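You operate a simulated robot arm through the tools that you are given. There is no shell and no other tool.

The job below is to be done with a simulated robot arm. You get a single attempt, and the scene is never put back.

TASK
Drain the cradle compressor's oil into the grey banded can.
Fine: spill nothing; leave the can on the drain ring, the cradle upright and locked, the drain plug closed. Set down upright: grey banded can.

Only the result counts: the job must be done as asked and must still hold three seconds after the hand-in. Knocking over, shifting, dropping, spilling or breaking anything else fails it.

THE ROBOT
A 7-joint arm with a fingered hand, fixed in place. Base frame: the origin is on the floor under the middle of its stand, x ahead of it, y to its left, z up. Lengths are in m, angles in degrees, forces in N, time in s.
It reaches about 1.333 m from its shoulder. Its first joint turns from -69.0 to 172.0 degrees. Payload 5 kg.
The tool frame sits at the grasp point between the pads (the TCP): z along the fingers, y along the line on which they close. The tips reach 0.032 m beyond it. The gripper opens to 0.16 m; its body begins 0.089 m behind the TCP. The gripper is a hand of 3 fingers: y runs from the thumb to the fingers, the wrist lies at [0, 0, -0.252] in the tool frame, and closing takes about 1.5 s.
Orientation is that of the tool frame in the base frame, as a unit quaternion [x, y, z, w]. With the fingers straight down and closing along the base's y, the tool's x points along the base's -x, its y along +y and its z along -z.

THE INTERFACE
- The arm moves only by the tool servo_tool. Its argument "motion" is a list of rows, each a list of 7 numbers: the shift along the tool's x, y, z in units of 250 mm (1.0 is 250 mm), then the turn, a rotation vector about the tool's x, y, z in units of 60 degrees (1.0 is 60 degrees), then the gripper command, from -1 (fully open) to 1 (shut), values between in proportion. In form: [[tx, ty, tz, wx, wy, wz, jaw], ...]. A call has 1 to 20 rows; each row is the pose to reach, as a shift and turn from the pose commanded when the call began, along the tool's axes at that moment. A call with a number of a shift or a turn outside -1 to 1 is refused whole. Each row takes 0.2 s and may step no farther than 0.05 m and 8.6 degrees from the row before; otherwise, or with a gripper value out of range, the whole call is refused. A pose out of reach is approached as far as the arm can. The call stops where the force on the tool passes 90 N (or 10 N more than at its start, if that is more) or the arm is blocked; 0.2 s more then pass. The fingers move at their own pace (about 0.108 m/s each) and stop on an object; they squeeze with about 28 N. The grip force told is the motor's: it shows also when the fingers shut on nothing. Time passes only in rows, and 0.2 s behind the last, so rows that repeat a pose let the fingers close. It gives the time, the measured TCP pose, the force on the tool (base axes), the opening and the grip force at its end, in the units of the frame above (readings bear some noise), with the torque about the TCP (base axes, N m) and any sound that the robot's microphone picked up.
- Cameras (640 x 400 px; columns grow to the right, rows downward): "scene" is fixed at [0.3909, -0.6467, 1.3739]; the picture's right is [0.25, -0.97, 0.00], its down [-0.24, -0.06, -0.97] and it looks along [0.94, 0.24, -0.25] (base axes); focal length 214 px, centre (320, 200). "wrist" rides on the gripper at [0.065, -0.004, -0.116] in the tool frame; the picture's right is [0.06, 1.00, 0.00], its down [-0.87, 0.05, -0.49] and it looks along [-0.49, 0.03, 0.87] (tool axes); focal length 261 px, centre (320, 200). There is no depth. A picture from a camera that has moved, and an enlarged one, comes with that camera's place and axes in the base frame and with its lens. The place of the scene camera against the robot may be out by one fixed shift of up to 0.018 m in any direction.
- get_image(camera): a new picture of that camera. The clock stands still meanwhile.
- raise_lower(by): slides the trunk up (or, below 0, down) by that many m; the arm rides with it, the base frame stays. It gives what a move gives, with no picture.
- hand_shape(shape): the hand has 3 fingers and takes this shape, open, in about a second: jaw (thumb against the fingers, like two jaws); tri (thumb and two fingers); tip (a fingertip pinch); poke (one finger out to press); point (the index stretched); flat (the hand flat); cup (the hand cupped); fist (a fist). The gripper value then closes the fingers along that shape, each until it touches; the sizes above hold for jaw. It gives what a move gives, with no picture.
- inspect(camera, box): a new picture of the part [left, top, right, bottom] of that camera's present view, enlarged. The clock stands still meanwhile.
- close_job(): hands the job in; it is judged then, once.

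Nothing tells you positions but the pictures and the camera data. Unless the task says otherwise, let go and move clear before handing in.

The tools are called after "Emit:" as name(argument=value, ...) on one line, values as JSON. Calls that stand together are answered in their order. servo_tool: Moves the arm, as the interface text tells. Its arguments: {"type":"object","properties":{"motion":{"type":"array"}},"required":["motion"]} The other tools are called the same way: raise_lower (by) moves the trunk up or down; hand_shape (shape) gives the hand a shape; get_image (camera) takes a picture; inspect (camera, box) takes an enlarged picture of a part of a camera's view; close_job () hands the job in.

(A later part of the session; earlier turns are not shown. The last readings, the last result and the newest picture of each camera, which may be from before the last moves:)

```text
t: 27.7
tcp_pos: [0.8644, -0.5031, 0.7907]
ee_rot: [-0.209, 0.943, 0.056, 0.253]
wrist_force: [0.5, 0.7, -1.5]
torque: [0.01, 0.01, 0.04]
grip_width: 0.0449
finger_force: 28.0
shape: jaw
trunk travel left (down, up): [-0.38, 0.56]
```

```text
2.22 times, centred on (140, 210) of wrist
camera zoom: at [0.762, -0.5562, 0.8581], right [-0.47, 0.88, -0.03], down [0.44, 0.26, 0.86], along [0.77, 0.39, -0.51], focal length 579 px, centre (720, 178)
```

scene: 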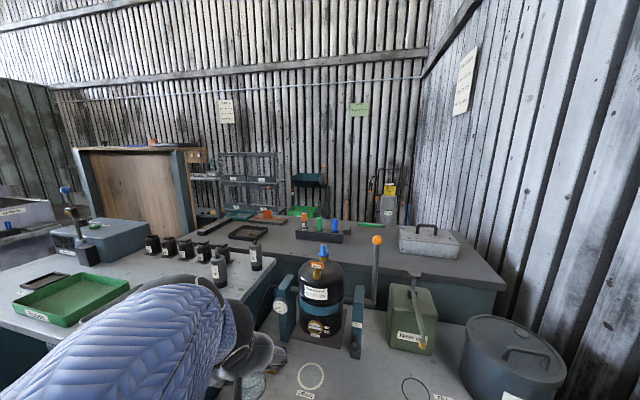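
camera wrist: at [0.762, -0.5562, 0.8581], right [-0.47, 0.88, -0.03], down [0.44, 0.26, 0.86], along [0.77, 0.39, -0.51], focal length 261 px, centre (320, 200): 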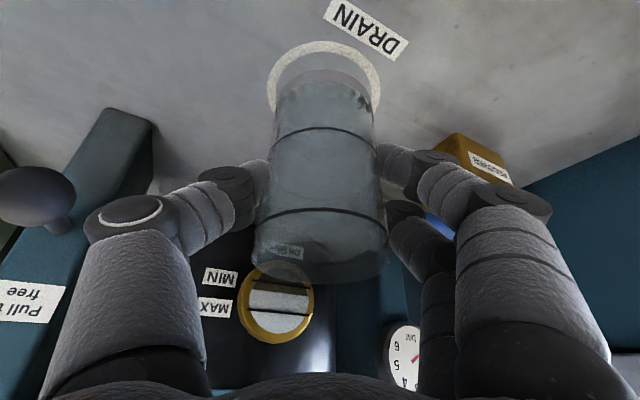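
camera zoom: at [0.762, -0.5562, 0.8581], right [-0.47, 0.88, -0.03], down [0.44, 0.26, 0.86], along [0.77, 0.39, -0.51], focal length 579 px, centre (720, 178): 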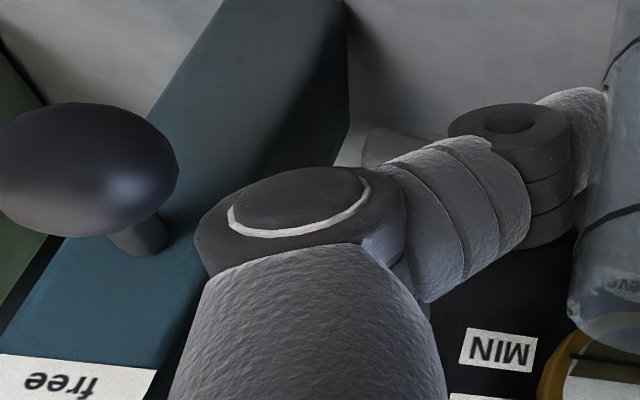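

By my estimate the middle finger clears the handle tip by about 2 cm and the thumb clears the knob by 3 cm. Lowering onto the ring.

Emit:
servo_tool(motion=[[0.012, 0, 0.021, 0, 0, 0, 1], [0.024, 0, 0.042, 0, 0, 0, 1], [0.036, 0, 0.062, 0, 0, 0, 1], [0.048, 0, 0.083, 0, 0, 0, 1], [0.048, 0, 0.083, 0, 0, 0, 1]])

Emit:
get_image(camera="wrist")

```text
t: 28.9
tcp_pos: [0.8628, -0.5026, 0.7659]
ee_rot: [-0.208, 0.943, 0.056, 0.253]
wrist_force: [-0.4, -0.2, -0.6]
torque: [-0.06, 0.06, -0.02]
grip_width: 0.0452
finger_force: 28.9
shape: jaw
trunk travel left (down, up): [-0.38, 0.56]
```

```text
taken
camera wrist: at [0.7616, -0.5554, 0.8338], right [-0.47, 0.88, -0.03], down [0.44, 0.26, 0.86], along [0.77, 0.39, -0.51], focal length 261 px, centre (320, 200)
```

wrist: 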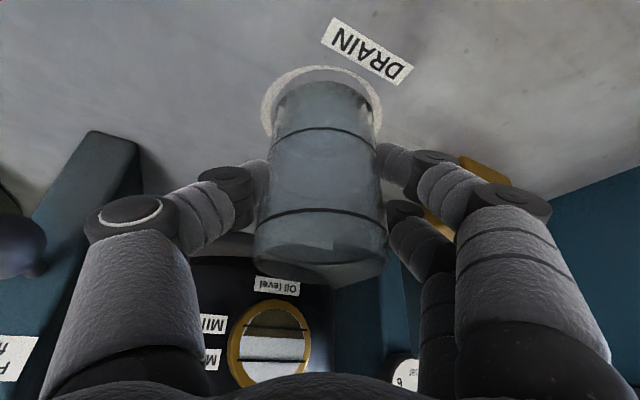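

The can has touched down inside the ring (force dropped). Opening the fingers slightly.

Emit:
servo_tool(motion=[[0, 0, 0, 0, 0, 0, 0.4], [0, 0, 0, 0, 0, 0, 0.3], [0, 0, 0, 0, 0, 0, 0.2], [0, 0, 0, 0, 0, 0, 0.12], [0, 0, 0, 0, 0, 0, 0.12], [0, 0, 0, 0, 0, 0, 0.12]])

Emit:
get_image(camera="wrist")

```text
t: 30.3
tcp_pos: [0.8632, -0.5024, 0.7661]
ee_rot: [-0.209, 0.943, 0.056, 0.252]
wrist_force: [0.3, -0.3, -0.4]
torque: [0.01, 0.04, 0.02]
grip_width: 0.0696
finger_force: 0.0
shape: jaw
trunk travel left (down, up): [-0.38, 0.56]
```

```text
taken
camera wrist: at [0.7615, -0.5554, 0.8339], right [-0.47, 0.88, -0.03], down [0.44, 0.26, 0.86], along [0.77, 0.39, -0.51], focal length 261 px, centre (320, 200)
```

wrist: 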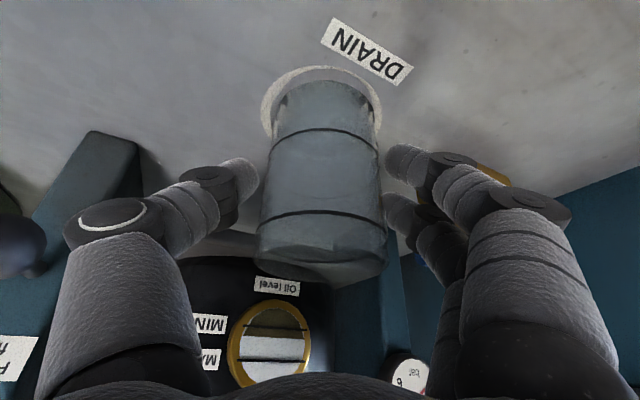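

The can stands free. Retreating straight back along the approach axis.

Emit:
servo_tool(motion=[[0, 0, -0.1, 0, 0, 0, 0.12], [0, 0, -0.2, 0, 0, 0, 0.12], [0, 0, -0.35, 0, 0, 0, 0.12], [0, 0, -0.5, 0, 0, 0, 0.12], [0, 0, -0.65, 0, 0, 0, 0.12], [0, 0, -0.8, 0, 0, 0, 0.12], [0, 0, -0.95, 0, 0, 0, 0.12], [0, 0, -0.95, 0, 0, 0, 0.12]])

Emit:
get_image(camera="wrist")

Emit:
get_image(camera="scene")

```text
t: 32.1
tcp_pos: [0.7539, -0.5532, 0.9697]
ee_rot: [-0.209, 0.943, 0.056, 0.252]
wrist_force: [0.7, 1.1, 0.1]
torque: [-0.01, -0.02, -0.01]
grip_width: 0.0701
finger_force: 0.1
shape: jaw
trunk travel left (down, up): [-0.38, 0.56]
```

```text
taken
camera wrist: at [0.6515, -0.6058, 1.038], right [-0.47, 0.88, -0.03], down [0.44, 0.26, 0.86], along [0.77, 0.39, -0.51], focal length 261 px, centre (320, 200)
```

wrist: 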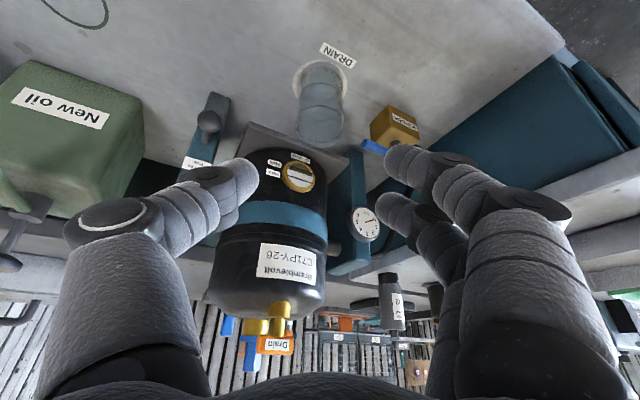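

```text
taken
```

scene: 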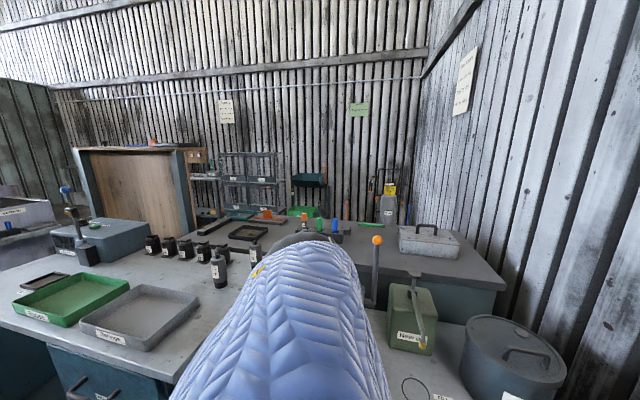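

The can stands on the ring. Zooming on the can, the drain plug and the latch from here.

Emit:
inspect(camera="wrist", box=[210, 200, 370, 370])

Emit:
inspect(camera="wrist", box=[270, 30, 430, 160])

Emit:
inspect(camera="wrist", box=[160, 80, 340, 220])

```text
2.35 times, centred on (290, 285) of wrist
camera zoom: at [0.6515, -0.6058, 1.038], right [-0.47, 0.88, -0.03], down [0.44, 0.26, 0.86], along [0.77, 0.39, -0.51], focal length 613 px, centre (391, 0)
```

zoom: 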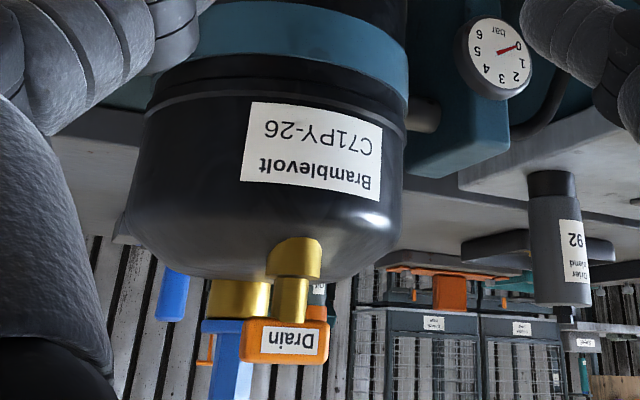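

```text
3.08 times, centred on (350, 95) of wrist
camera zoom: at [0.6515, -0.6058, 1.038], right [-0.47, 0.88, -0.03], down [0.44, 0.26, 0.86], along [0.77, 0.39, -0.51], focal length 802 px, centre (228, 523)
```

zoom: 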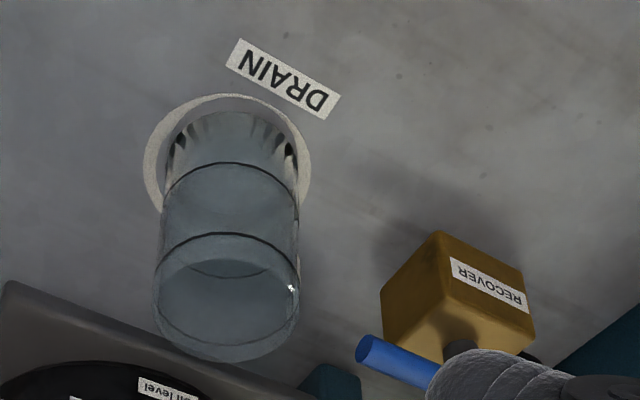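

```text
2.86 times, centred on (250, 150) of wrist
camera zoom: at [0.6515, -0.6058, 1.038], right [-0.47, 0.88, -0.03], down [0.44, 0.26, 0.86], along [0.77, 0.39, -0.51], focal length 745 px, centre (520, 343)
```

zoom: 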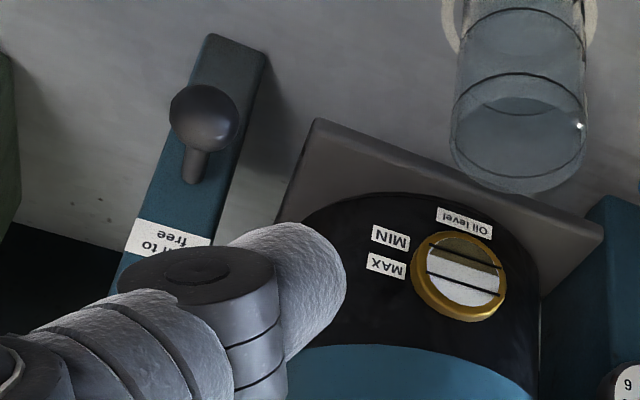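

The can is well placed. Next is the drain key: an orange bar about 37 mm long on a vertical brass stem, centred near (0.95, -0.502, 1.03). I'll lift, bring the hand vertical and yaw it so the fingers close along x on the bar's long faces.

Emit:
servo_tool(motion=[[-0.079, 0.03, -0.108, 0, 0.083, 0, 0.12], [-0.158, 0.06, -0.217, 0, 0.167, 0, 0.12], [-0.237, 0.09, -0.325, 0, 0.25, 0, 0.12], [-0.315, 0.121, -0.433, 0, 0.333, 0, 0.12], [-0.394, 0.151, -0.542, 0, 0.417, 0, 0.12], [-0.473, 0.181, -0.65, 0, 0.5, 0, 0.12], [-0.473, 0.181, -0.65, 0, 0.5, 0, 0.12]])

Emit:
servo_tool(motion=[[0, 0, 0, 0, 0, 0.137, 0.12], [0, 0, 0, 0, 0, 0.274, 0.12], [0, 0, 0, 0, 0, 0.411, 0.12], [0, 0, 0, 0, 0, 0.548, 0.12], [0, 0, 0, 0, 0, 0.685, 0.12], [0, 0, 0, 0, 0, 0.822, 0.12], [0, 0, 0, 0, 0, 0.958, 0.12], [0, 0, 0, 0, 0, 0.958, 0.12]])

Emit:
servo_tool(motion=[[0, 0, 0, 0, 0, 0.137, 0.12], [0, 0, 0, 0, 0, 0.274, 0.12], [0, 0, 0, 0, 0, 0.411, 0.12], [0, 0, 0, 0, 0, 0.548, 0.12], [0, 0, 0, 0, 0, 0.685, 0.12], [0, 0, 0, 0, 0, 0.822, 0.12], [0, 0, 0, 0, 0, 0.958, 0.12], [0, 0, 0, 0, 0, 0.958, 0.12]])

Emit:
get_image(camera="wrist")

Emit:
get_image(camera="scene")

```text
t: 33.7
tcp_pos: [0.7391, -0.5081, 1.1307]
ee_rot: [-0.216, 0.976, 0.004, 0.024]
wrist_force: [-0.6, -0.2, -0.3]
torque: [0.0, 0.02, 0.02]
grip_width: 0.0701
finger_force: 0.1
shape: jaw
out of reach, approached as far as the arm can: row 6, 7
trunk travel left (down, up): [-0.38, 0.56]
```

```text
t: 35.5
tcp_pos: [0.7286, -0.5065, 1.1139]
ee_rot: [0.281, 0.96, 0.004, 0.004]
wrist_force: [0.2, -0.7, -0.6]
torque: [-0.01, -0.01, 0.02]
grip_width: 0.07
finger_force: 0.0
shape: jaw
out of reach, approached as far as the arm can: row 1, 2, 3, 4, 5, 6, 7, 8
trunk travel left (down, up): [-0.38, 0.56]
```

```text
t: 37.3
tcp_pos: [0.7259, -0.5076, 1.1123]
ee_rot: [0.708, 0.706, 0.004, 0.001]
wrist_force: [-0.5, 0.0, -0.1]
torque: [-0.01, -0.01, 0.02]
grip_width: 0.0699
finger_force: 0.1
shape: jaw
out of reach, approached as far as the arm can: row 5, 6, 7
trunk travel left (down, up): [-0.38, 0.56]
```

```text
taken
camera wrist: at [0.722, -0.4426, 1.2279], right [1.0, 0.06, 0.01], down [0.05, -0.87, 0.49], along [0.04, -0.49, -0.87], focal length 261 px, centre (320, 200)
```

wrist: 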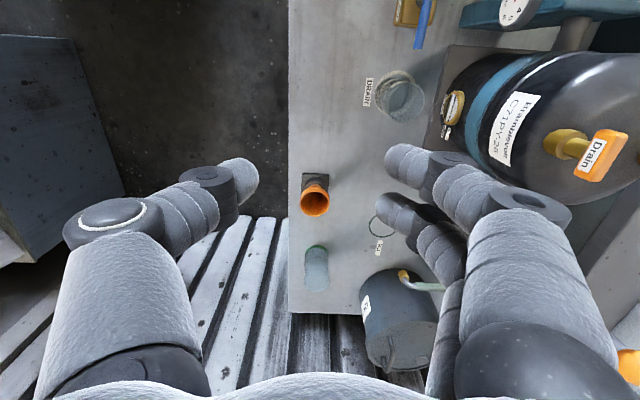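

```text
taken
```

scene: 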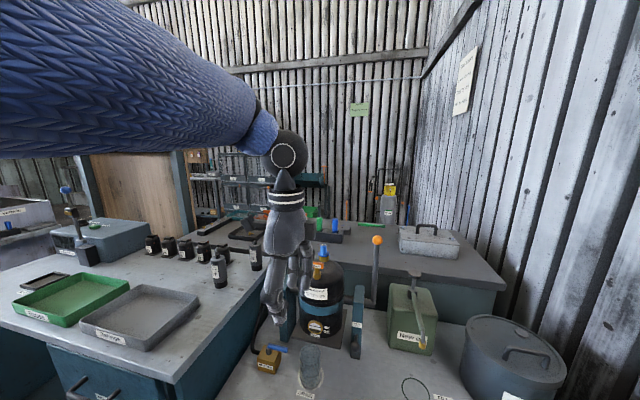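

With the trunk low, a straight-down hand can't reach out to the key, so I'll need a flatter approach. First I'll zoom in on the drain key and the lever from this view.

Emit:
inspect(camera="wrist", box=[500, 80, 640, 240])

Emit:
inspect(camera="scene", box=[280, 220, 400, 350])

Emit:
inspect(camera="wrist", box=[330, 40, 450, 130])

```text
2.50 times, centred on (570, 160) of wrist
camera zoom: at [0.722, -0.4426, 1.2279], right [1.0, 0.06, 0.01], down [0.05, -0.87, 0.49], along [0.04, -0.49, -0.87], focal length 652 px, centre (-305, 300)
```

zoom: 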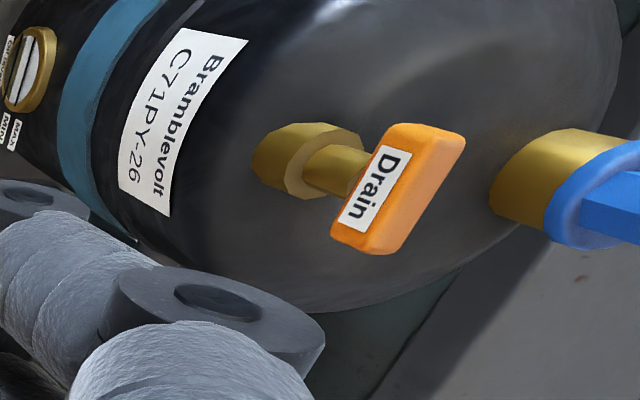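

```text
3.08 times, centred on (340, 285) of scene
camera zoom: at [0.3909, -0.6467, 1.3739], right [0.25, -0.97, 0.0], down [-0.24, -0.06, -0.97], along [0.94, 0.24, -0.25], focal length 660 px, centre (258, -62)
```

zoom: 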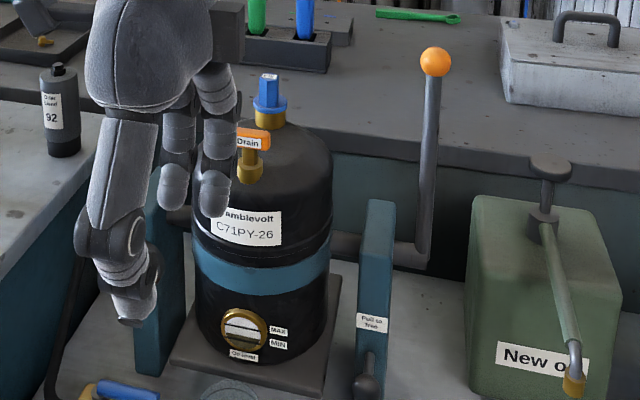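

```text
4.44 times, centred on (390, 85) of wrist
camera zoom: at [0.722, -0.4426, 1.2279], right [1.0, 0.06, 0.01], down [0.05, -0.87, 0.49], along [0.04, -0.49, -0.87], focal length 1158 px, centre (9, 711)
```

zoom: 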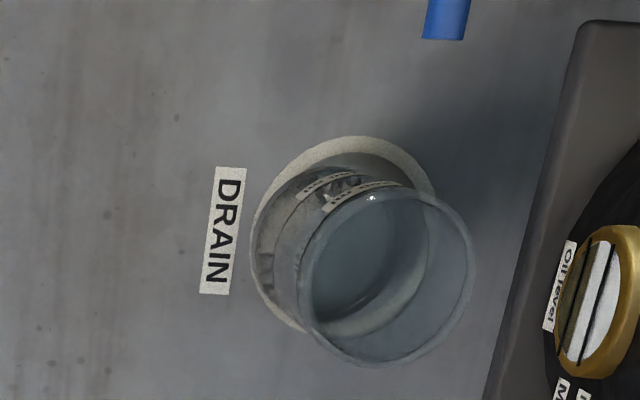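

I take the key as a bar about 18×37×20 mm centred at (0.952, -0.5015, 1.031), long side along y. I'll tilt the hand to about 30° below horizontal, pointing to -y, to come at it from the +y side so I can turn it counter-clockwise by swinging toward the front.

Emit:
servo_tool(motion=[[0.065, 0.01, -0.025, 0, -0.125, 0, 0.12], [0.13, 0.02, -0.05, 0, -0.25, 0, 0.12], [0.195, 0.03, -0.075, 0, -0.375, 0, 0.12], [0.26, 0.04, -0.1, 0, -0.5, 0, 0.12], [0.325, 0.05, -0.125, 0, -0.625, 0, 0.12], [0.39, 0.06, -0.15, 0, -0.75, 0, 0.12], [0.455, 0.07, -0.175, 0, -0.875, 0, 0.12], [0.52, 0.08, -0.2, 0, -1, 0, 0.12], [0.52, 0.08, -0.2, 0, -1, 0, 0.12]])

Emit:
get_image(camera="wrist")

Emit:
get_image(camera="scene")

```text
t: 39.3
tcp_pos: [0.6929, -0.6346, 1.0477]
ee_rot: [0.598, 0.669, -0.243, 0.367]
wrist_force: [0.5, -1.1, 0.3]
torque: [0.04, 0.0, 0.02]
grip_width: 0.0701
finger_force: 0.0
shape: jaw
out of reach, approached as far as the arm can: row 1, 2, 3, 4, 5, 6, 7, 8, 9
trunk travel left (down, up): [-0.38, 0.56]
```

```text
taken
camera wrist: at [0.6653, -0.5071, 1.0678], right [0.98, 0.2, 0.07], down [-0.03, -0.16, 0.99], along [0.21, -0.97, -0.15], focal length 261 px, centre (320, 200)
```

wrist: 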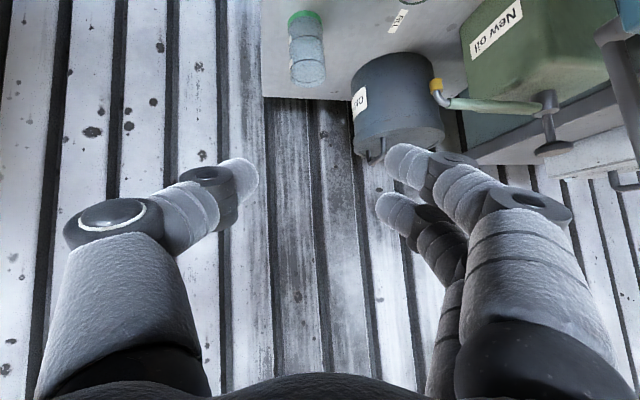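

```text
taken
```

scene: 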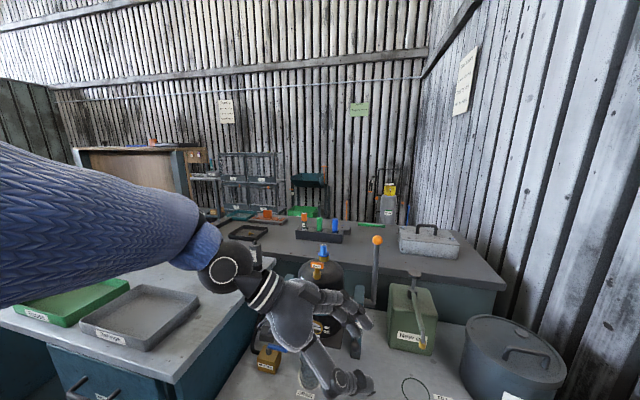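

That pose hit the wrist's limits; the hand can't point to -y here. I'll return to a natural pose pointing forward (ψ≈-20°, 30° below horizontal) clear in front of the compressor.

Emit:
servo_tool(motion=[[0.014, 0.048, -0.092, -0.097, -0.008, -0.08, 0.12], [0.028, 0.097, -0.185, -0.194, -0.016, -0.161, 0.12], [0.042, 0.145, -0.277, -0.291, -0.024, -0.242, 0.12], [0.057, 0.193, -0.369, -0.389, -0.031, -0.322, 0.12], [0.071, 0.241, -0.461, -0.486, -0.039, -0.403, 0.12], [0.085, 0.29, -0.554, -0.583, -0.047, -0.483, 0.12], [0.099, 0.338, -0.646, -0.68, -0.055, -0.564, 0.12], [0.113, 0.386, -0.738, -0.777, -0.063, -0.644, 0.12], [0.113, 0.386, -0.738, -0.777, -0.063, -0.644, 0.12]])

Emit:
get_image(camera="wrist")

Emit:
get_image(camera="scene")

```text
t: 41.3
tcp_pos: [0.7495, -0.4627, 1.149]
ee_rot: [0.152, 0.853, -0.086, 0.492]
wrist_force: [0.4, 0.1, 0.5]
torque: [0.03, -0.03, 0.0]
grip_width: 0.0702
finger_force: 0.0
shape: jaw
trunk travel left (down, up): [-0.38, 0.56]
```

```text
taken
camera wrist: at [0.6216, -0.4213, 1.1492], right [0.31, 0.95, -0.05], down [0.03, 0.04, 1.0], along [0.95, -0.31, -0.01], focal length 261 px, centre (320, 200)
```

wrist: 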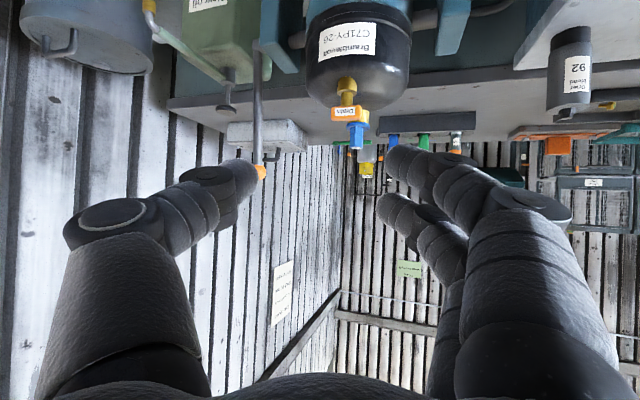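

```text
taken
```

scene: 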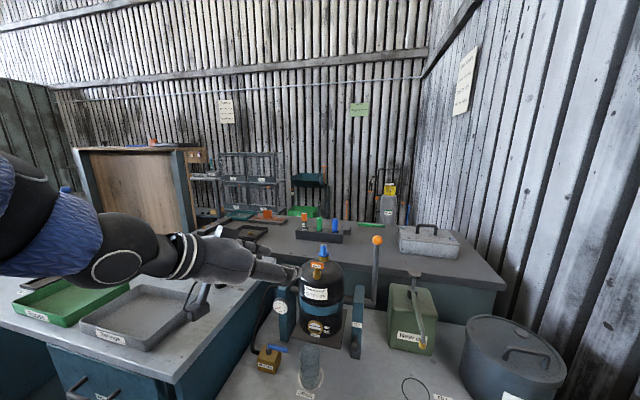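

The forward pose works. For the key I want the hand vertical so both fingers sit on the bar, which needs a higher shoulder, so I'll raise the trunk and bring the hand upright.

Emit:
raise_lower(by=0.32)

Emit:
servo_tool(motion=[[0.036, 0.005, 0.037, 0, 0.125, 0, 0.12], [0.072, 0.01, 0.075, 0, 0.25, 0, 0.12], [0.109, 0.015, 0.112, 0, 0.375, 0, 0.12], [0.145, 0.02, 0.149, 0, 0.5, 0, 0.12], [0.181, 0.026, 0.186, 0, 0.625, 0, 0.12], [0.217, 0.031, 0.224, 0, 0.75, 0, 0.12], [0.254, 0.036, 0.261, 0, 0.875, 0, 0.12], [0.29, 0.041, 0.298, 0, 1, 0, 0.12], [0.29, 0.041, 0.298, 0, 1, 0, 0.12]])

Emit:
servo_tool(motion=[[0, 0, 0, 0, 0, 0.117, 0.12], [0, 0, 0, 0, 0, 0.234, 0.12], [0, 0, 0, 0, 0, 0.35, 0.12], [0, 0, 0, 0, 0, 0.467, 0.12], [0, 0, 0, 0, 0, 0.584, 0.12], [0, 0, 0, 0, 0, 0.584, 0.12]])

Emit:
servo_tool(motion=[[0, 0, 0, 0, 0, 0.117, 0.12], [0, 0, 0, 0, 0, 0.234, 0.12], [0, 0, 0, 0, 0, 0.35, 0.12], [0, 0, 0, 0, 0, 0.467, 0.12], [0, 0, 0, 0, 0, 0.583, 0.12], [0, 0, 0, 0, 0, 0.583, 0.12]])

Emit:
get_image(camera="wrist")

Emit:
get_image(camera="scene")

```text
t: 44.5
tcp_pos: [0.7472, -0.4625, 1.4664]
ee_rot: [0.151, 0.853, -0.085, 0.491]
wrist_force: [-0.4, 0.1, -0.1]
torque: [-0.03, 0.03, 0.0]
grip_width: 0.0702
finger_force: 0.0
shape: jaw
trunk travel left (down, up): [-0.7, 0.24]
```

```text
t: 46.5
tcp_pos: [0.7749, -0.4619, 1.3702]
ee_rot: [0.175, 0.985, 0.001, -0.001]
wrist_force: [-0.8, -0.8, 0.1]
torque: [-0.05, -0.05, -0.01]
grip_width: 0.0701
finger_force: 0.0
shape: jaw
trunk travel left (down, up): [-0.7, 0.24]
```

```text
t: 47.9
tcp_pos: [0.7781, -0.4626, 1.368]
ee_rot: [0.463, 0.886, 0.002, -0.001]
wrist_force: [0.3, 0.2, 0.2]
torque: [0.03, -0.02, -0.01]
grip_width: 0.0702
finger_force: 0.0
shape: jaw
trunk travel left (down, up): [-0.7, 0.24]
```

```text
t: 49.3
tcp_pos: [0.7784, -0.4614, 1.367]
ee_rot: [0.708, 0.706, 0.001, -0.002]
wrist_force: [0.4, 0.1, -0.3]
torque: [-0.01, 0.0, 0.0]
grip_width: 0.0704
finger_force: 0.0
shape: jaw
trunk travel left (down, up): [-0.7, 0.24]
```

```text
taken
camera wrist: at [0.7746, -0.3979, 1.4831], right [1.0, 0.06, 0.0], down [0.05, -0.87, 0.49], along [0.03, -0.49, -0.87], focal length 261 px, centre (320, 200)
```

wrist: 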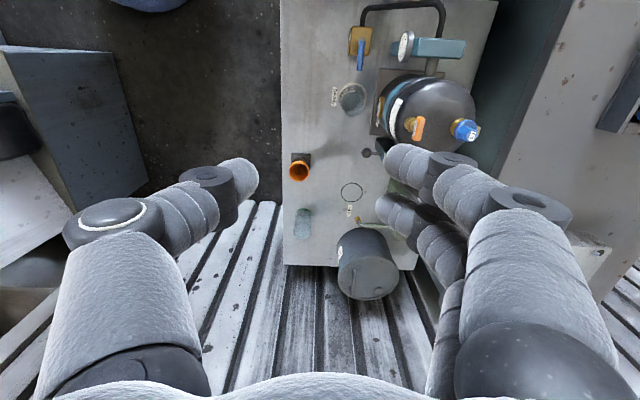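

```text
taken
```

scene: 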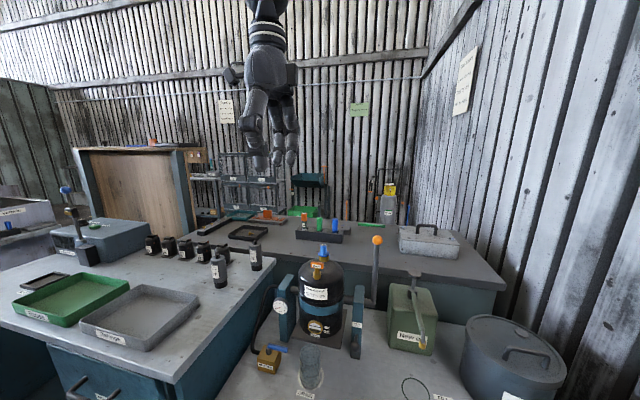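

Vertical pose reached. Zooming to check the key's location and orientation from above.

Emit:
inspect(camera="wrist", box=[360, 60, 500, 170])

Emit:
servo_tool(motion=[[-0.023, 0.087, 0.108, 0, 0, 0, 0.12], [-0.047, 0.174, 0.217, 0, 0, 0, 0.12], [-0.07, 0.261, 0.325, 0, 0, 0, 0.12], [-0.094, 0.348, 0.434, 0, 0, 0, 0.12], [-0.117, 0.435, 0.542, 0, 0, 0, 0.12], [-0.141, 0.522, 0.651, 0, 0, 0, 0.12], [-0.164, 0.609, 0.76, 0, 0, 0, 0.12], [-0.188, 0.696, 0.868, 0, 0, 0, 0.12], [-0.188, 0.696, 0.868, 0, 0, 0, 0.12]])

Emit:
get_image(camera="wrist")

Emit:
inspect(camera="scene", box=[260, 180, 400, 300])

```text
3.64 times, centred on (430, 115) of wrist
camera zoom: at [0.7746, -0.3979, 1.4831], right [1.0, 0.06, 0.0], down [0.05, -0.87, 0.49], along [0.03, -0.49, -0.87], focal length 948 px, centre (-80, 509)
```

zoom: 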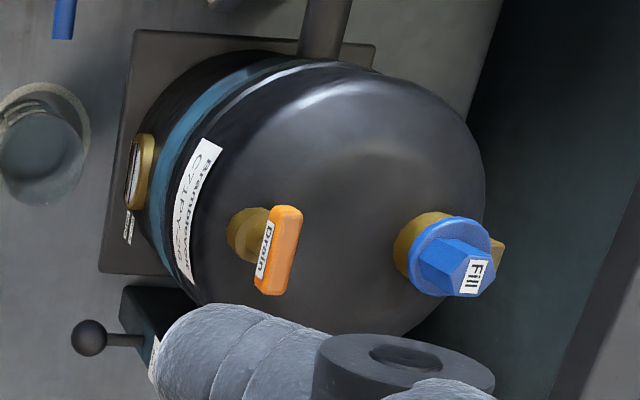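

```text
t: 51.3
tcp_pos: [0.9511, -0.5083, 1.1498]
ee_rot: [0.708, 0.706, 0.002, -0.001]
wrist_force: [0.3, -0.1, 0.8]
torque: [-0.01, -0.09, 0.01]
grip_width: 0.0703
finger_force: 0.1
shape: jaw
trunk travel left (down, up): [-0.7, 0.24]
```

```text
taken
camera wrist: at [0.9464, -0.4433, 1.2661], right [1.0, 0.06, 0.0], down [0.05, -0.87, 0.49], along [0.03, -0.49, -0.87], focal length 261 px, centre (320, 200)
```

wrist: 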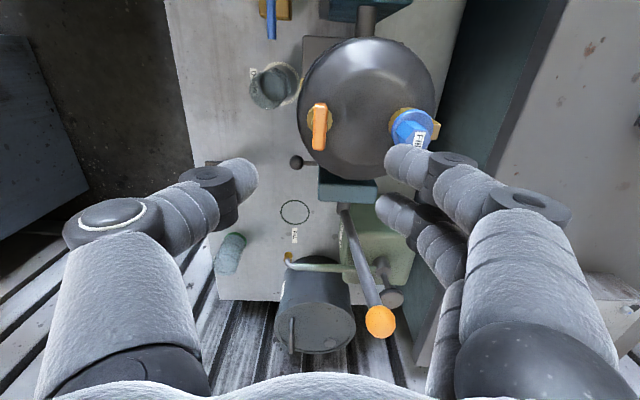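

```text
3.33 times, centred on (330, 240) of scene
camera zoom: at [0.3909, -0.6467, 1.3739], right [0.25, -0.97, 0.0], down [-0.24, -0.06, -0.97], along [0.94, 0.24, -0.25], focal length 715 px, centre (287, 67)
```

zoom: 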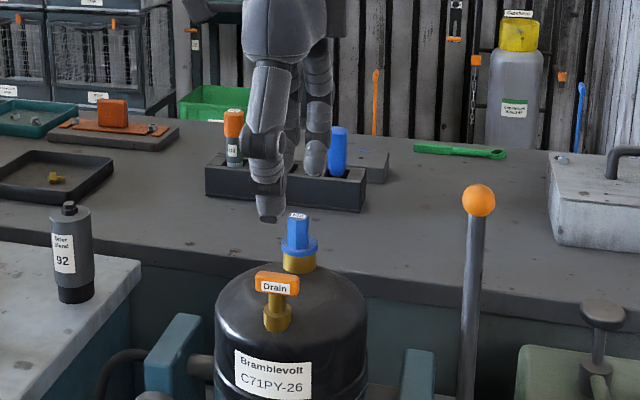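

Emit:
inspect(camera="wrist", box=[280, 80, 460, 190])

```text
3.56 times, centred on (370, 135) of wrist
camera zoom: at [0.9464, -0.4433, 1.2661], right [1.0, 0.06, 0.0], down [0.05, -0.87, 0.49], along [0.03, -0.49, -0.87], focal length 927 px, centre (142, 431)
```

zoom: 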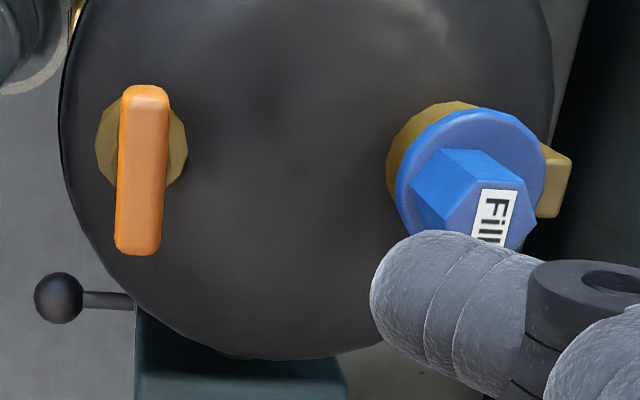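

Key centre refined to (0.950, -0.500), 11 mm thick and 40 mm long, top at z≈1.039; the fill plug's flange starts at x≈1.0125. I'll narrow the fingers to about 36 mm and descend partway to check alignment.

Emit:
servo_tool(motion=[[0, 0, 0, 0, 0, 0, 0.3], [0, 0, 0, 0, 0, 0, 0.55], [0, 0, 0, 0, 0, 0, 0.55], [0, 0, 0.05, 0, 0, 0, 0.55], [0, 0, 0.11, 0, 0, 0, 0.55], [0, 0, 0.17, 0, 0, 0, 0.55], [0, 0, 0.22, 0, 0, 0, 0.55], [0, 0, 0.22, 0, 0, 0, 0.55]])

Emit:
get_image(camera="wrist")

Emit:
inspect(camera="scene", box=[260, 180, 400, 300])

```text
t: 53.1
tcp_pos: [0.9516, -0.5082, 1.0944]
ee_rot: [0.708, 0.706, 0.001, -0.002]
wrist_force: [0.0, -0.3, 0.0]
torque: [-0.03, 0.0, 0.01]
grip_width: 0.0367
finger_force: 0.2
shape: jaw
trunk travel left (down, up): [-0.7, 0.24]
```

```text
taken
camera wrist: at [0.9477, -0.4439, 1.2097], right [1.0, 0.06, 0.0], down [0.05, -0.87, 0.49], along [0.03, -0.49, -0.87], focal length 261 px, centre (320, 200)
```

wrist: 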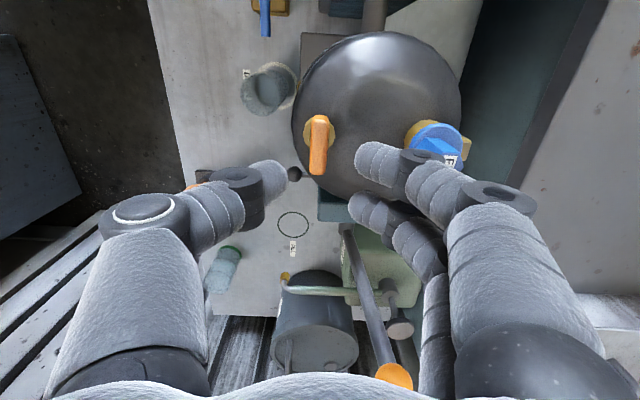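

```text
3.33 times, centred on (330, 240) of scene
camera zoom: at [0.3909, -0.6467, 1.3739], right [0.25, -0.97, 0.0], down [-0.24, -0.06, -0.97], along [0.94, 0.24, -0.25], focal length 715 px, centre (287, 67)
```

zoom: 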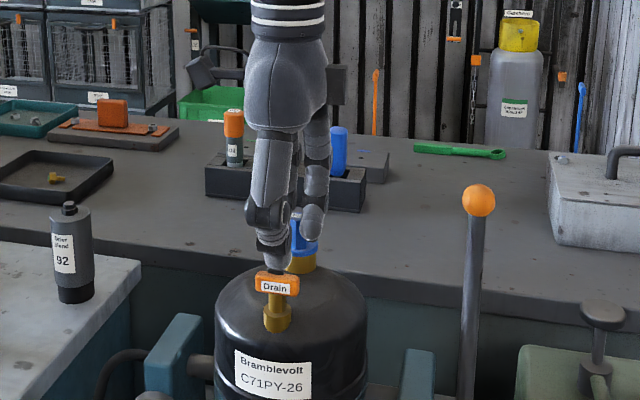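

Alignment looks right. Descending the last 4 cm with a small correction so the bar sits between the fingertips.

Emit:
servo_tool(motion=[[0.02, -0.007, 0.04, 0, 0, 0, 0.55], [0.02, -0.007, 0.08, 0, 0, 0, 0.55], [0.02, -0.007, 0.12, 0, 0, 0, 0.55], [0.02, -0.007, 0.158, 0, 0, 0, 0.55], [0.02, -0.007, 0.158, 0, 0, 0, 0.55]])

Emit:
get_image(camera="wrist")

Emit:
inspect(camera="scene", box=[280, 210, 360, 290])

```text
t: 54.3
tcp_pos: [0.9501, -0.5035, 1.0552]
ee_rot: [0.707, 0.707, 0.001, -0.002]
wrist_force: [-0.1, 0.0, -0.2]
torque: [0.02, 0.03, -0.04]
grip_width: 0.0363
finger_force: 0.0
shape: jaw
trunk travel left (down, up): [-0.7, 0.24]
```

```text
taken
camera wrist: at [0.9459, -0.4395, 1.1701], right [1.0, 0.06, 0.0], down [0.05, -0.87, 0.49], along [0.03, -0.49, -0.87], focal length 261 px, centre (320, 200)
```

wrist: 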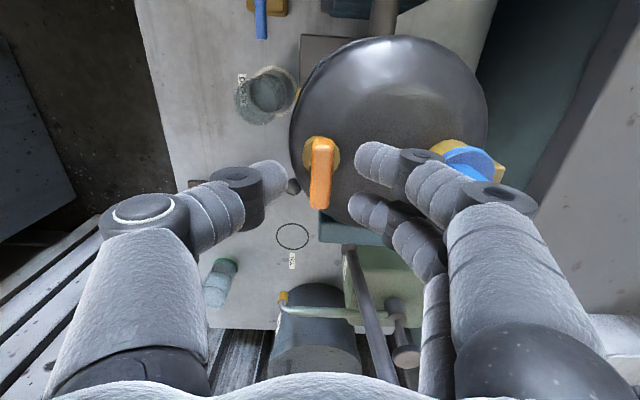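

```text
5.00 times, centred on (320, 250) of scene
camera zoom: at [0.3909, -0.6467, 1.3739], right [0.25, -0.97, 0.0], down [-0.24, -0.06, -0.97], along [0.94, 0.24, -0.25], focal length 1072 px, centre (320, -50)
```

zoom: 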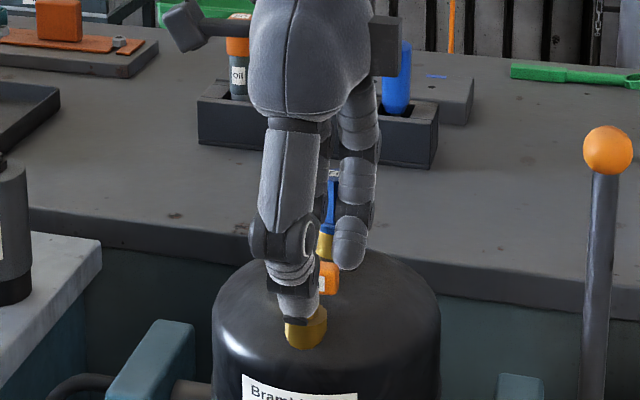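

The bar is between thumb and fingers. I'll nudge 6 mm to +y so both fingers land on it, then close.

Emit:
servo_tool(motion=[[0.024, 0, 0, 0, 0, 0, 0.55], [0.024, 0, 0, 0, 0, 0, 0.65], [0.024, 0, 0, 0, 0, 0, 0.75], [0.024, 0, 0, 0, 0, 0, 0.85], [0.024, 0, 0, 0, 0, 0, 1], [0.024, 0, 0, 0, 0, 0, 1], [0.024, 0, 0, 0, 0, 0, 1], [0.024, 0, 0, 0, 0, 0, 1]])

Emit:
get_image(camera="wrist")

Emit:
inspect(camera="scene", box=[280, 210, 360, 290])

```text
t: 56.1
tcp_pos: [0.951, -0.4961, 1.0537]
ee_rot: [0.707, 0.707, 0.0, -0.002]
wrist_force: [-0.3, 1.7, -2.4]
torque: [0.03, -0.04, 0.06]
grip_width: 0.0069
finger_force: 27.8
shape: jaw
trunk travel left (down, up): [-0.7, 0.24]
```

```text
taken
camera wrist: at [0.9463, -0.4328, 1.1701], right [1.0, 0.06, 0.0], down [0.05, -0.87, 0.49], along [0.03, -0.49, -0.87], focal length 261 px, centre (320, 200)
```

wrist: 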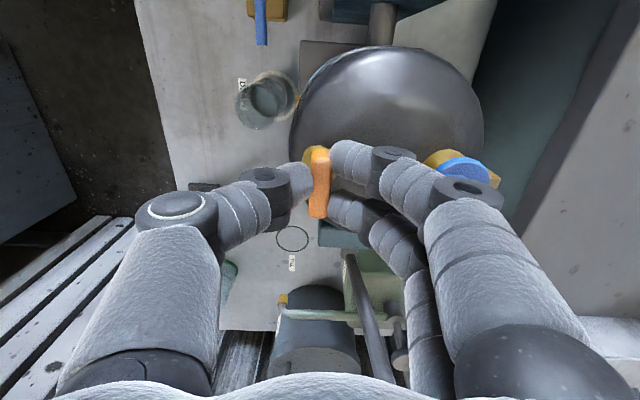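

```text
5.00 times, centred on (320, 250) of scene
camera zoom: at [0.3909, -0.6467, 1.3739], right [0.25, -0.97, 0.0], down [-0.24, -0.06, -0.97], along [0.94, 0.24, -0.25], focal length 1072 px, centre (320, -50)
```

zoom: 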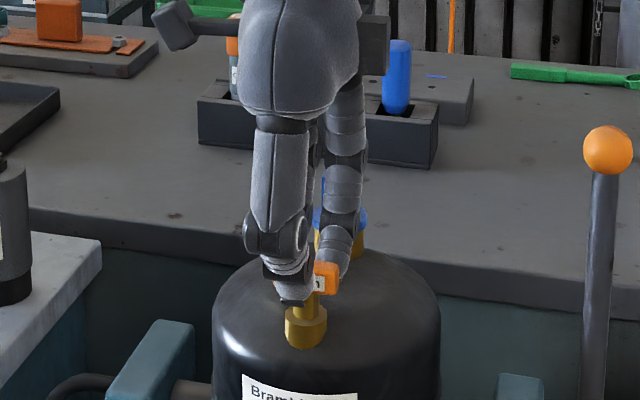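

Gripped at 7 mm with 28 N. Turning it counter-clockwise 30° slowly and watching the torque.

Emit:
servo_tool(motion=[[0, 0, 0, 0, 0, -0.083, 1], [0, 0, 0, 0, 0, -0.167, 1], [0, 0, 0, 0, 0, -0.25, 1], [0, 0, 0, 0, 0, -0.333, 1], [0, 0, 0, 0, 0, -0.417, 1], [0, 0, 0, 0, 0, -0.5, 1]])

Emit:
get_image(camera="wrist")

Emit:
inspect(camera="scene", box=[280, 210, 360, 290])

```text
t: 57.5
tcp_pos: [0.9495, -0.4981, 1.0549]
ee_rot: [0.5, 0.866, 0.001, -0.002]
wrist_force: [-8.4, 6.1, -12.0]
torque: [0.11, 0.17, -0.05]
grip_width: 0.0069
finger_force: 28.1
shape: jaw
trunk travel left (down, up): [-0.7, 0.24]
```

```text
taken
camera wrist: at [0.9136, -0.4441, 1.1707], right [0.83, 0.55, 0.0], down [0.48, -0.73, 0.49], along [0.27, -0.41, -0.87], focal length 261 px, centre (320, 200)
```

wrist: 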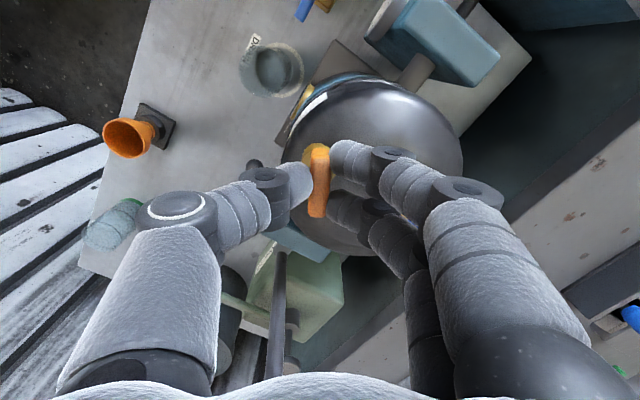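

```text
5.00 times, centred on (320, 250) of scene
camera zoom: at [0.3909, -0.6467, 1.3739], right [0.25, -0.97, 0.0], down [-0.24, -0.06, -0.97], along [0.94, 0.24, -0.25], focal length 1072 px, centre (320, -50)
```

zoom: 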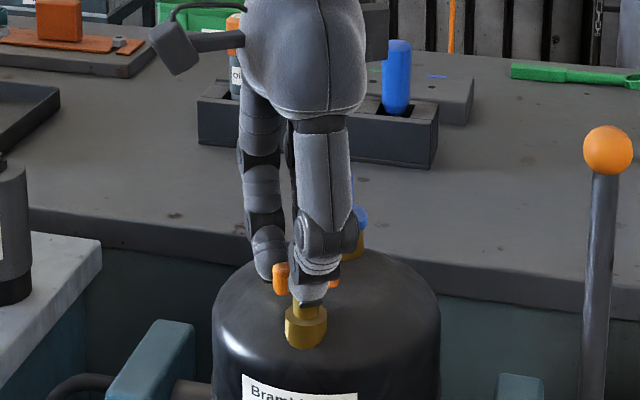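

The key turned freely with the hand. Continuing another 30° with a small correction to relieve the side force.

Emit:
servo_tool(motion=[[0.009, -0.004, 0.004, 0, 0, 0, 1], [0.009, -0.004, 0.004, 0, 0, -0.083, 1], [0.009, -0.004, 0.004, 0, 0, -0.167, 1], [0.009, -0.004, 0.004, 0, 0, -0.25, 1], [0.009, -0.004, 0.004, 0, 0, -0.333, 1], [0.009, -0.004, 0.004, 0, 0, -0.417, 1], [0.009, -0.004, 0.004, 0, 0, -0.5, 1]])

Emit:
get_image(camera="wrist")

Emit:
inspect(camera="scene", box=[280, 210, 360, 290])

```text
t: 59.1
tcp_pos: [0.9479, -0.4973, 1.0548]
ee_rot: [0.261, 0.965, 0.003, -0.001]
wrist_force: [5.3, -12.2, 1.6]
torque: [-0.23, -0.11, -0.05]
grip_width: 0.0069
finger_force: 28.0
shape: jaw
trunk travel left (down, up): [-0.7, 0.24]
```

```text
taken
camera wrist: at [0.8894, -0.4695, 1.1699], right [0.45, 0.89, 0.0], down [0.78, -0.39, 0.49], along [0.44, -0.22, -0.87], focal length 261 px, centre (320, 200)
```

wrist: 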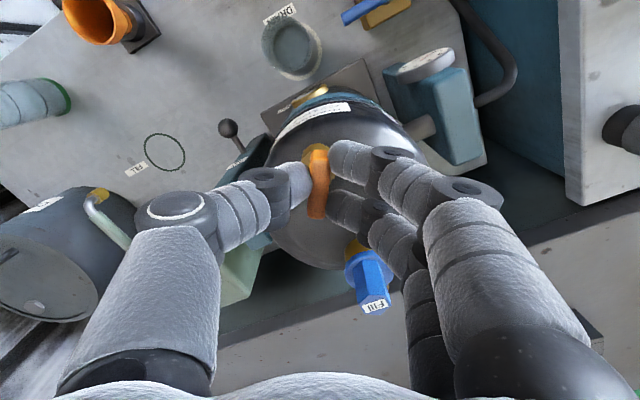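

```text
5.00 times, centred on (320, 250) of scene
camera zoom: at [0.3909, -0.6467, 1.3739], right [0.25, -0.97, 0.0], down [-0.24, -0.06, -0.97], along [0.94, 0.24, -0.25], focal length 1072 px, centre (320, -50)
```

zoom: 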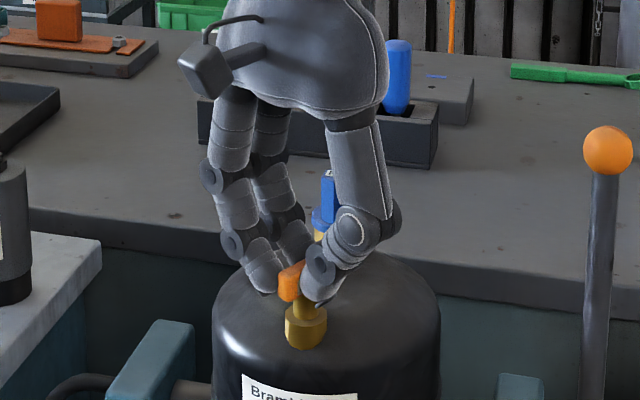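

Emit:
servo_tool(motion=[[-0.005, -0.004, 0, 0, 0, 0, 1], [-0.005, -0.004, 0, 0, 0, -0.083, 1], [-0.005, -0.004, 0, 0, 0, -0.167, 1], [-0.005, -0.004, 0, 0, 0, -0.25, 1], [-0.005, -0.004, 0, 0, 0, -0.333, 1], [-0.005, -0.004, 0, 0, 0, -0.417, 1], [-0.005, -0.004, 0, 0, 0, -0.5, 1]])

Emit:
get_image(camera="wrist")

Emit:
inspect(camera="scene", box=[280, 210, 360, 290])

```text
t: 60.7
tcp_pos: [0.9468, -0.4991, 1.0533]
ee_rot: [0.0, 1.0, 0.003, -0.001]
wrist_force: [-4.1, -10.3, 2.4]
torque: [-0.22, 0.14, -0.06]
grip_width: 0.0069
finger_force: 27.8
shape: jaw
trunk travel left (down, up): [-0.7, 0.24]
```

```text
taken
camera wrist: at [0.8825, -0.5037, 1.1698], right [-0.06, 1.0, 0.0], down [0.87, 0.05, 0.49], along [0.49, 0.03, -0.87], focal length 261 px, centre (320, 200)
```

wrist: 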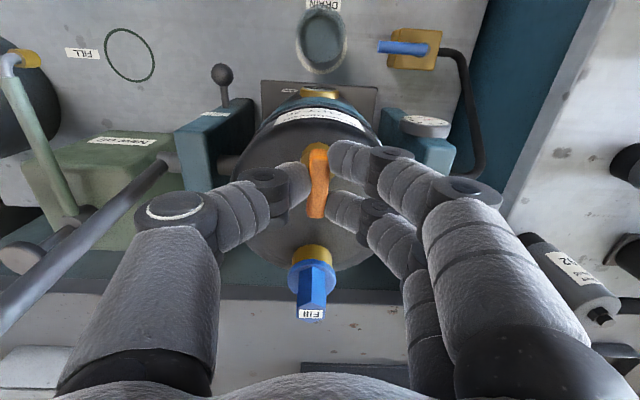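

```text
5.00 times, centred on (320, 250) of scene
camera zoom: at [0.3909, -0.6467, 1.3739], right [0.25, -0.97, 0.0], down [-0.24, -0.06, -0.97], along [0.94, 0.24, -0.25], focal length 1072 px, centre (320, -50)
```

zoom: 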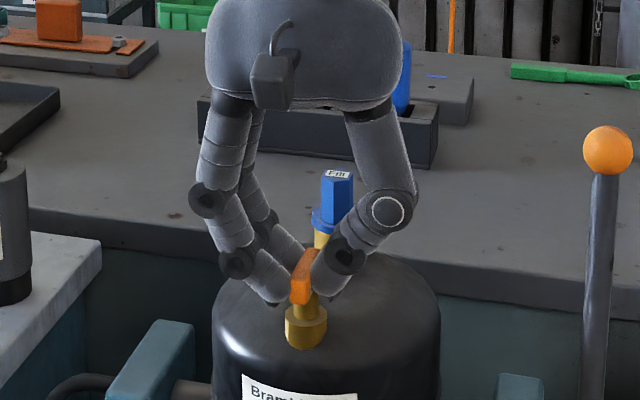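

Now turned 90°. I'll push a bit further to find whether there's a stop (torque rise), since that tells me the fully open position.

Emit:
servo_tool(motion=[[0.002, -0.004, 0, 0, 0, 0, 1], [0.002, -0.004, 0, 0, 0, -0.083, 1], [0.002, -0.004, 0, 0, 0, -0.167, 1], [0.002, -0.004, 0, 0, 0, -0.25, 1], [0.002, -0.004, 0, 0, 0, -0.25, 1]])

Emit:
get_image(camera="wrist")

Emit:
inspect(camera="scene", box=[280, 210, 360, 290])

```text
t: 61.9
tcp_pos: [0.9476, -0.4997, 1.0546]
ee_rot: [-0.129, 0.992, 0.003, 0.0]
wrist_force: [-3.1, -6.4, 0.8]
torque: [-0.16, 0.07, -0.03]
grip_width: 0.0063
finger_force: 28.3
shape: jaw
trunk travel left (down, up): [-0.7, 0.24]
```

```text
taken
camera wrist: at [0.8857, -0.5213, 1.1698], right [-0.32, 0.95, 0.0], down [0.83, 0.27, 0.49], along [0.47, 0.16, -0.87], focal length 261 px, centre (320, 200)
```

wrist: 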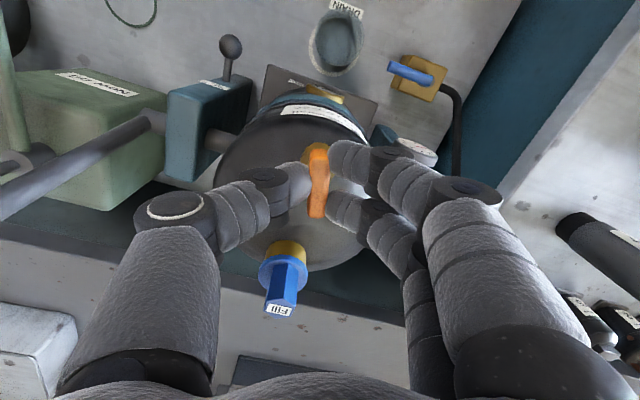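

```text
5.00 times, centred on (320, 250) of scene
camera zoom: at [0.3909, -0.6467, 1.3739], right [0.25, -0.97, 0.0], down [-0.24, -0.06, -0.97], along [0.94, 0.24, -0.25], focal length 1072 px, centre (320, -50)
```

zoom: 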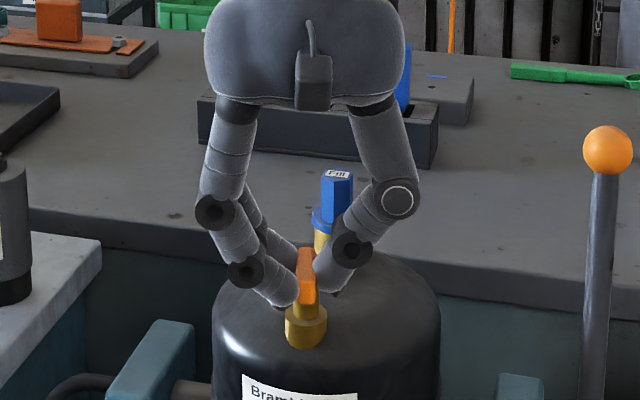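

Emit:
inspect(camera="wrist", box=[270, 120, 370, 230])

Emit:
inspect(camera="scene", box=[300, 235, 340, 290])

```text
3.64 times, centred on (320, 175) of wrist
camera zoom: at [0.8857, -0.5213, 1.1698], right [-0.32, 0.95, 0.0], down [0.83, 0.27, 0.49], along [0.47, 0.16, -0.87], focal length 948 px, centre (320, 291)
```

zoom: 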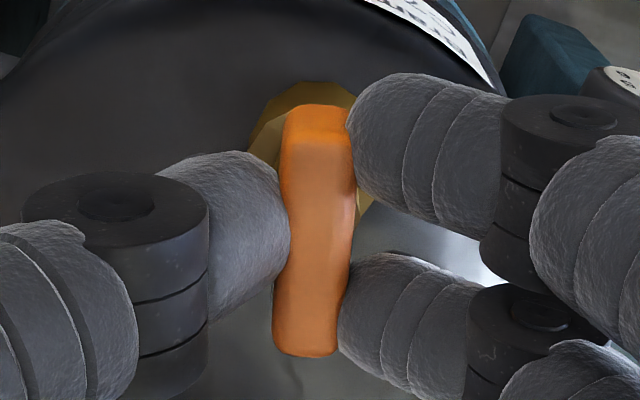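

```text
7.27 times, centred on (320, 262) of scene
camera zoom: at [0.3909, -0.6467, 1.3739], right [0.25, -0.97, 0.0], down [-0.24, -0.06, -0.97], along [0.94, 0.24, -0.25], focal length 1560 px, centre (320, -254)
```

zoom: 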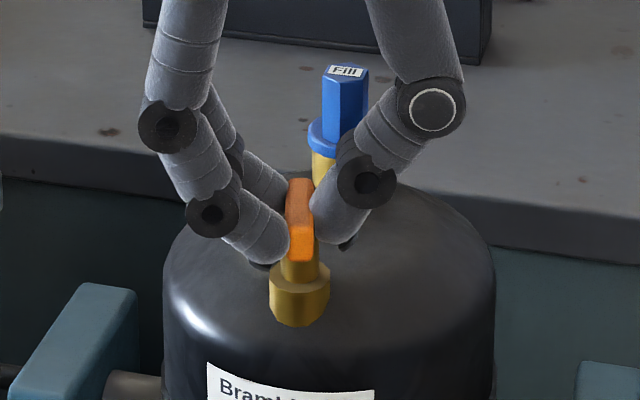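

The key has rotated past 100° with no stop yet. I'll keep turning slowly to find the end.

Emit:
servo_tool(motion=[[0, -0.002, 0, 0, 0, -0.083, 1], [0, -0.002, 0, 0, 0, -0.167, 1], [0, -0.002, 0, 0, 0, -0.25, 1], [0, -0.002, 0, 0, 0, -0.25, 1]])

Emit:
inspect(camera="wrist", box=[270, 120, 370, 230])

Emit:
inspect(camera="scene", box=[300, 235, 340, 290])

```text
t: 62.9
tcp_pos: [0.9476, -0.5007, 1.0548]
ee_rot: [-0.257, 0.966, 0.002, 0.0]
wrist_force: [-2.1, -8.2, 1.2]
torque: [-0.19, 0.05, -0.02]
grip_width: 0.0068
finger_force: 27.9
shape: jaw
trunk travel left (down, up): [-0.7, 0.24]
```

```text
3.64 times, centred on (320, 175) of wrist
camera zoom: at [0.8933, -0.5372, 1.1697], right [-0.55, 0.83, 0.0], down [0.73, 0.48, 0.49], along [0.41, 0.27, -0.87], focal length 948 px, centre (320, 291)
```

zoom: 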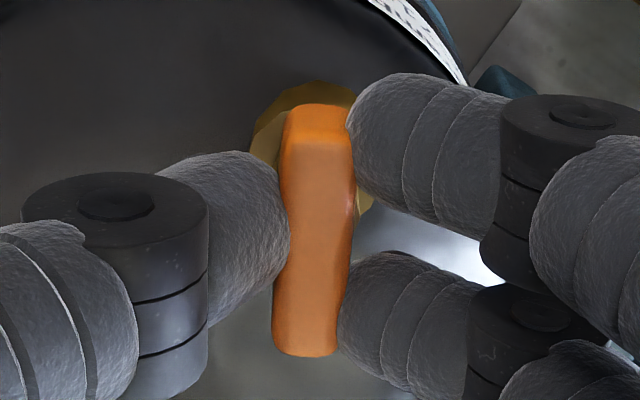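

```text
7.27 times, centred on (320, 262) of scene
camera zoom: at [0.3909, -0.6467, 1.3739], right [0.25, -0.97, 0.0], down [-0.24, -0.06, -0.97], along [0.94, 0.24, -0.25], focal length 1560 px, centre (320, -254)
```

zoom: 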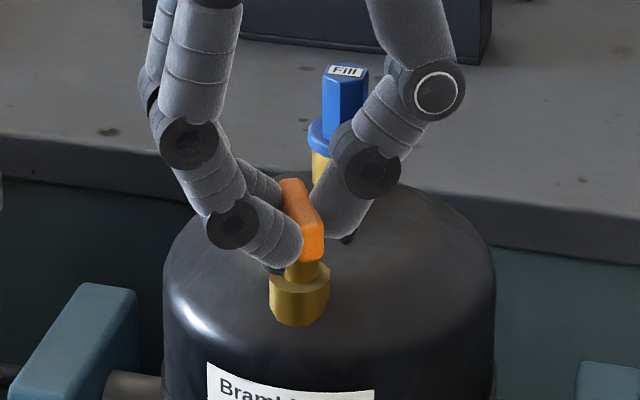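

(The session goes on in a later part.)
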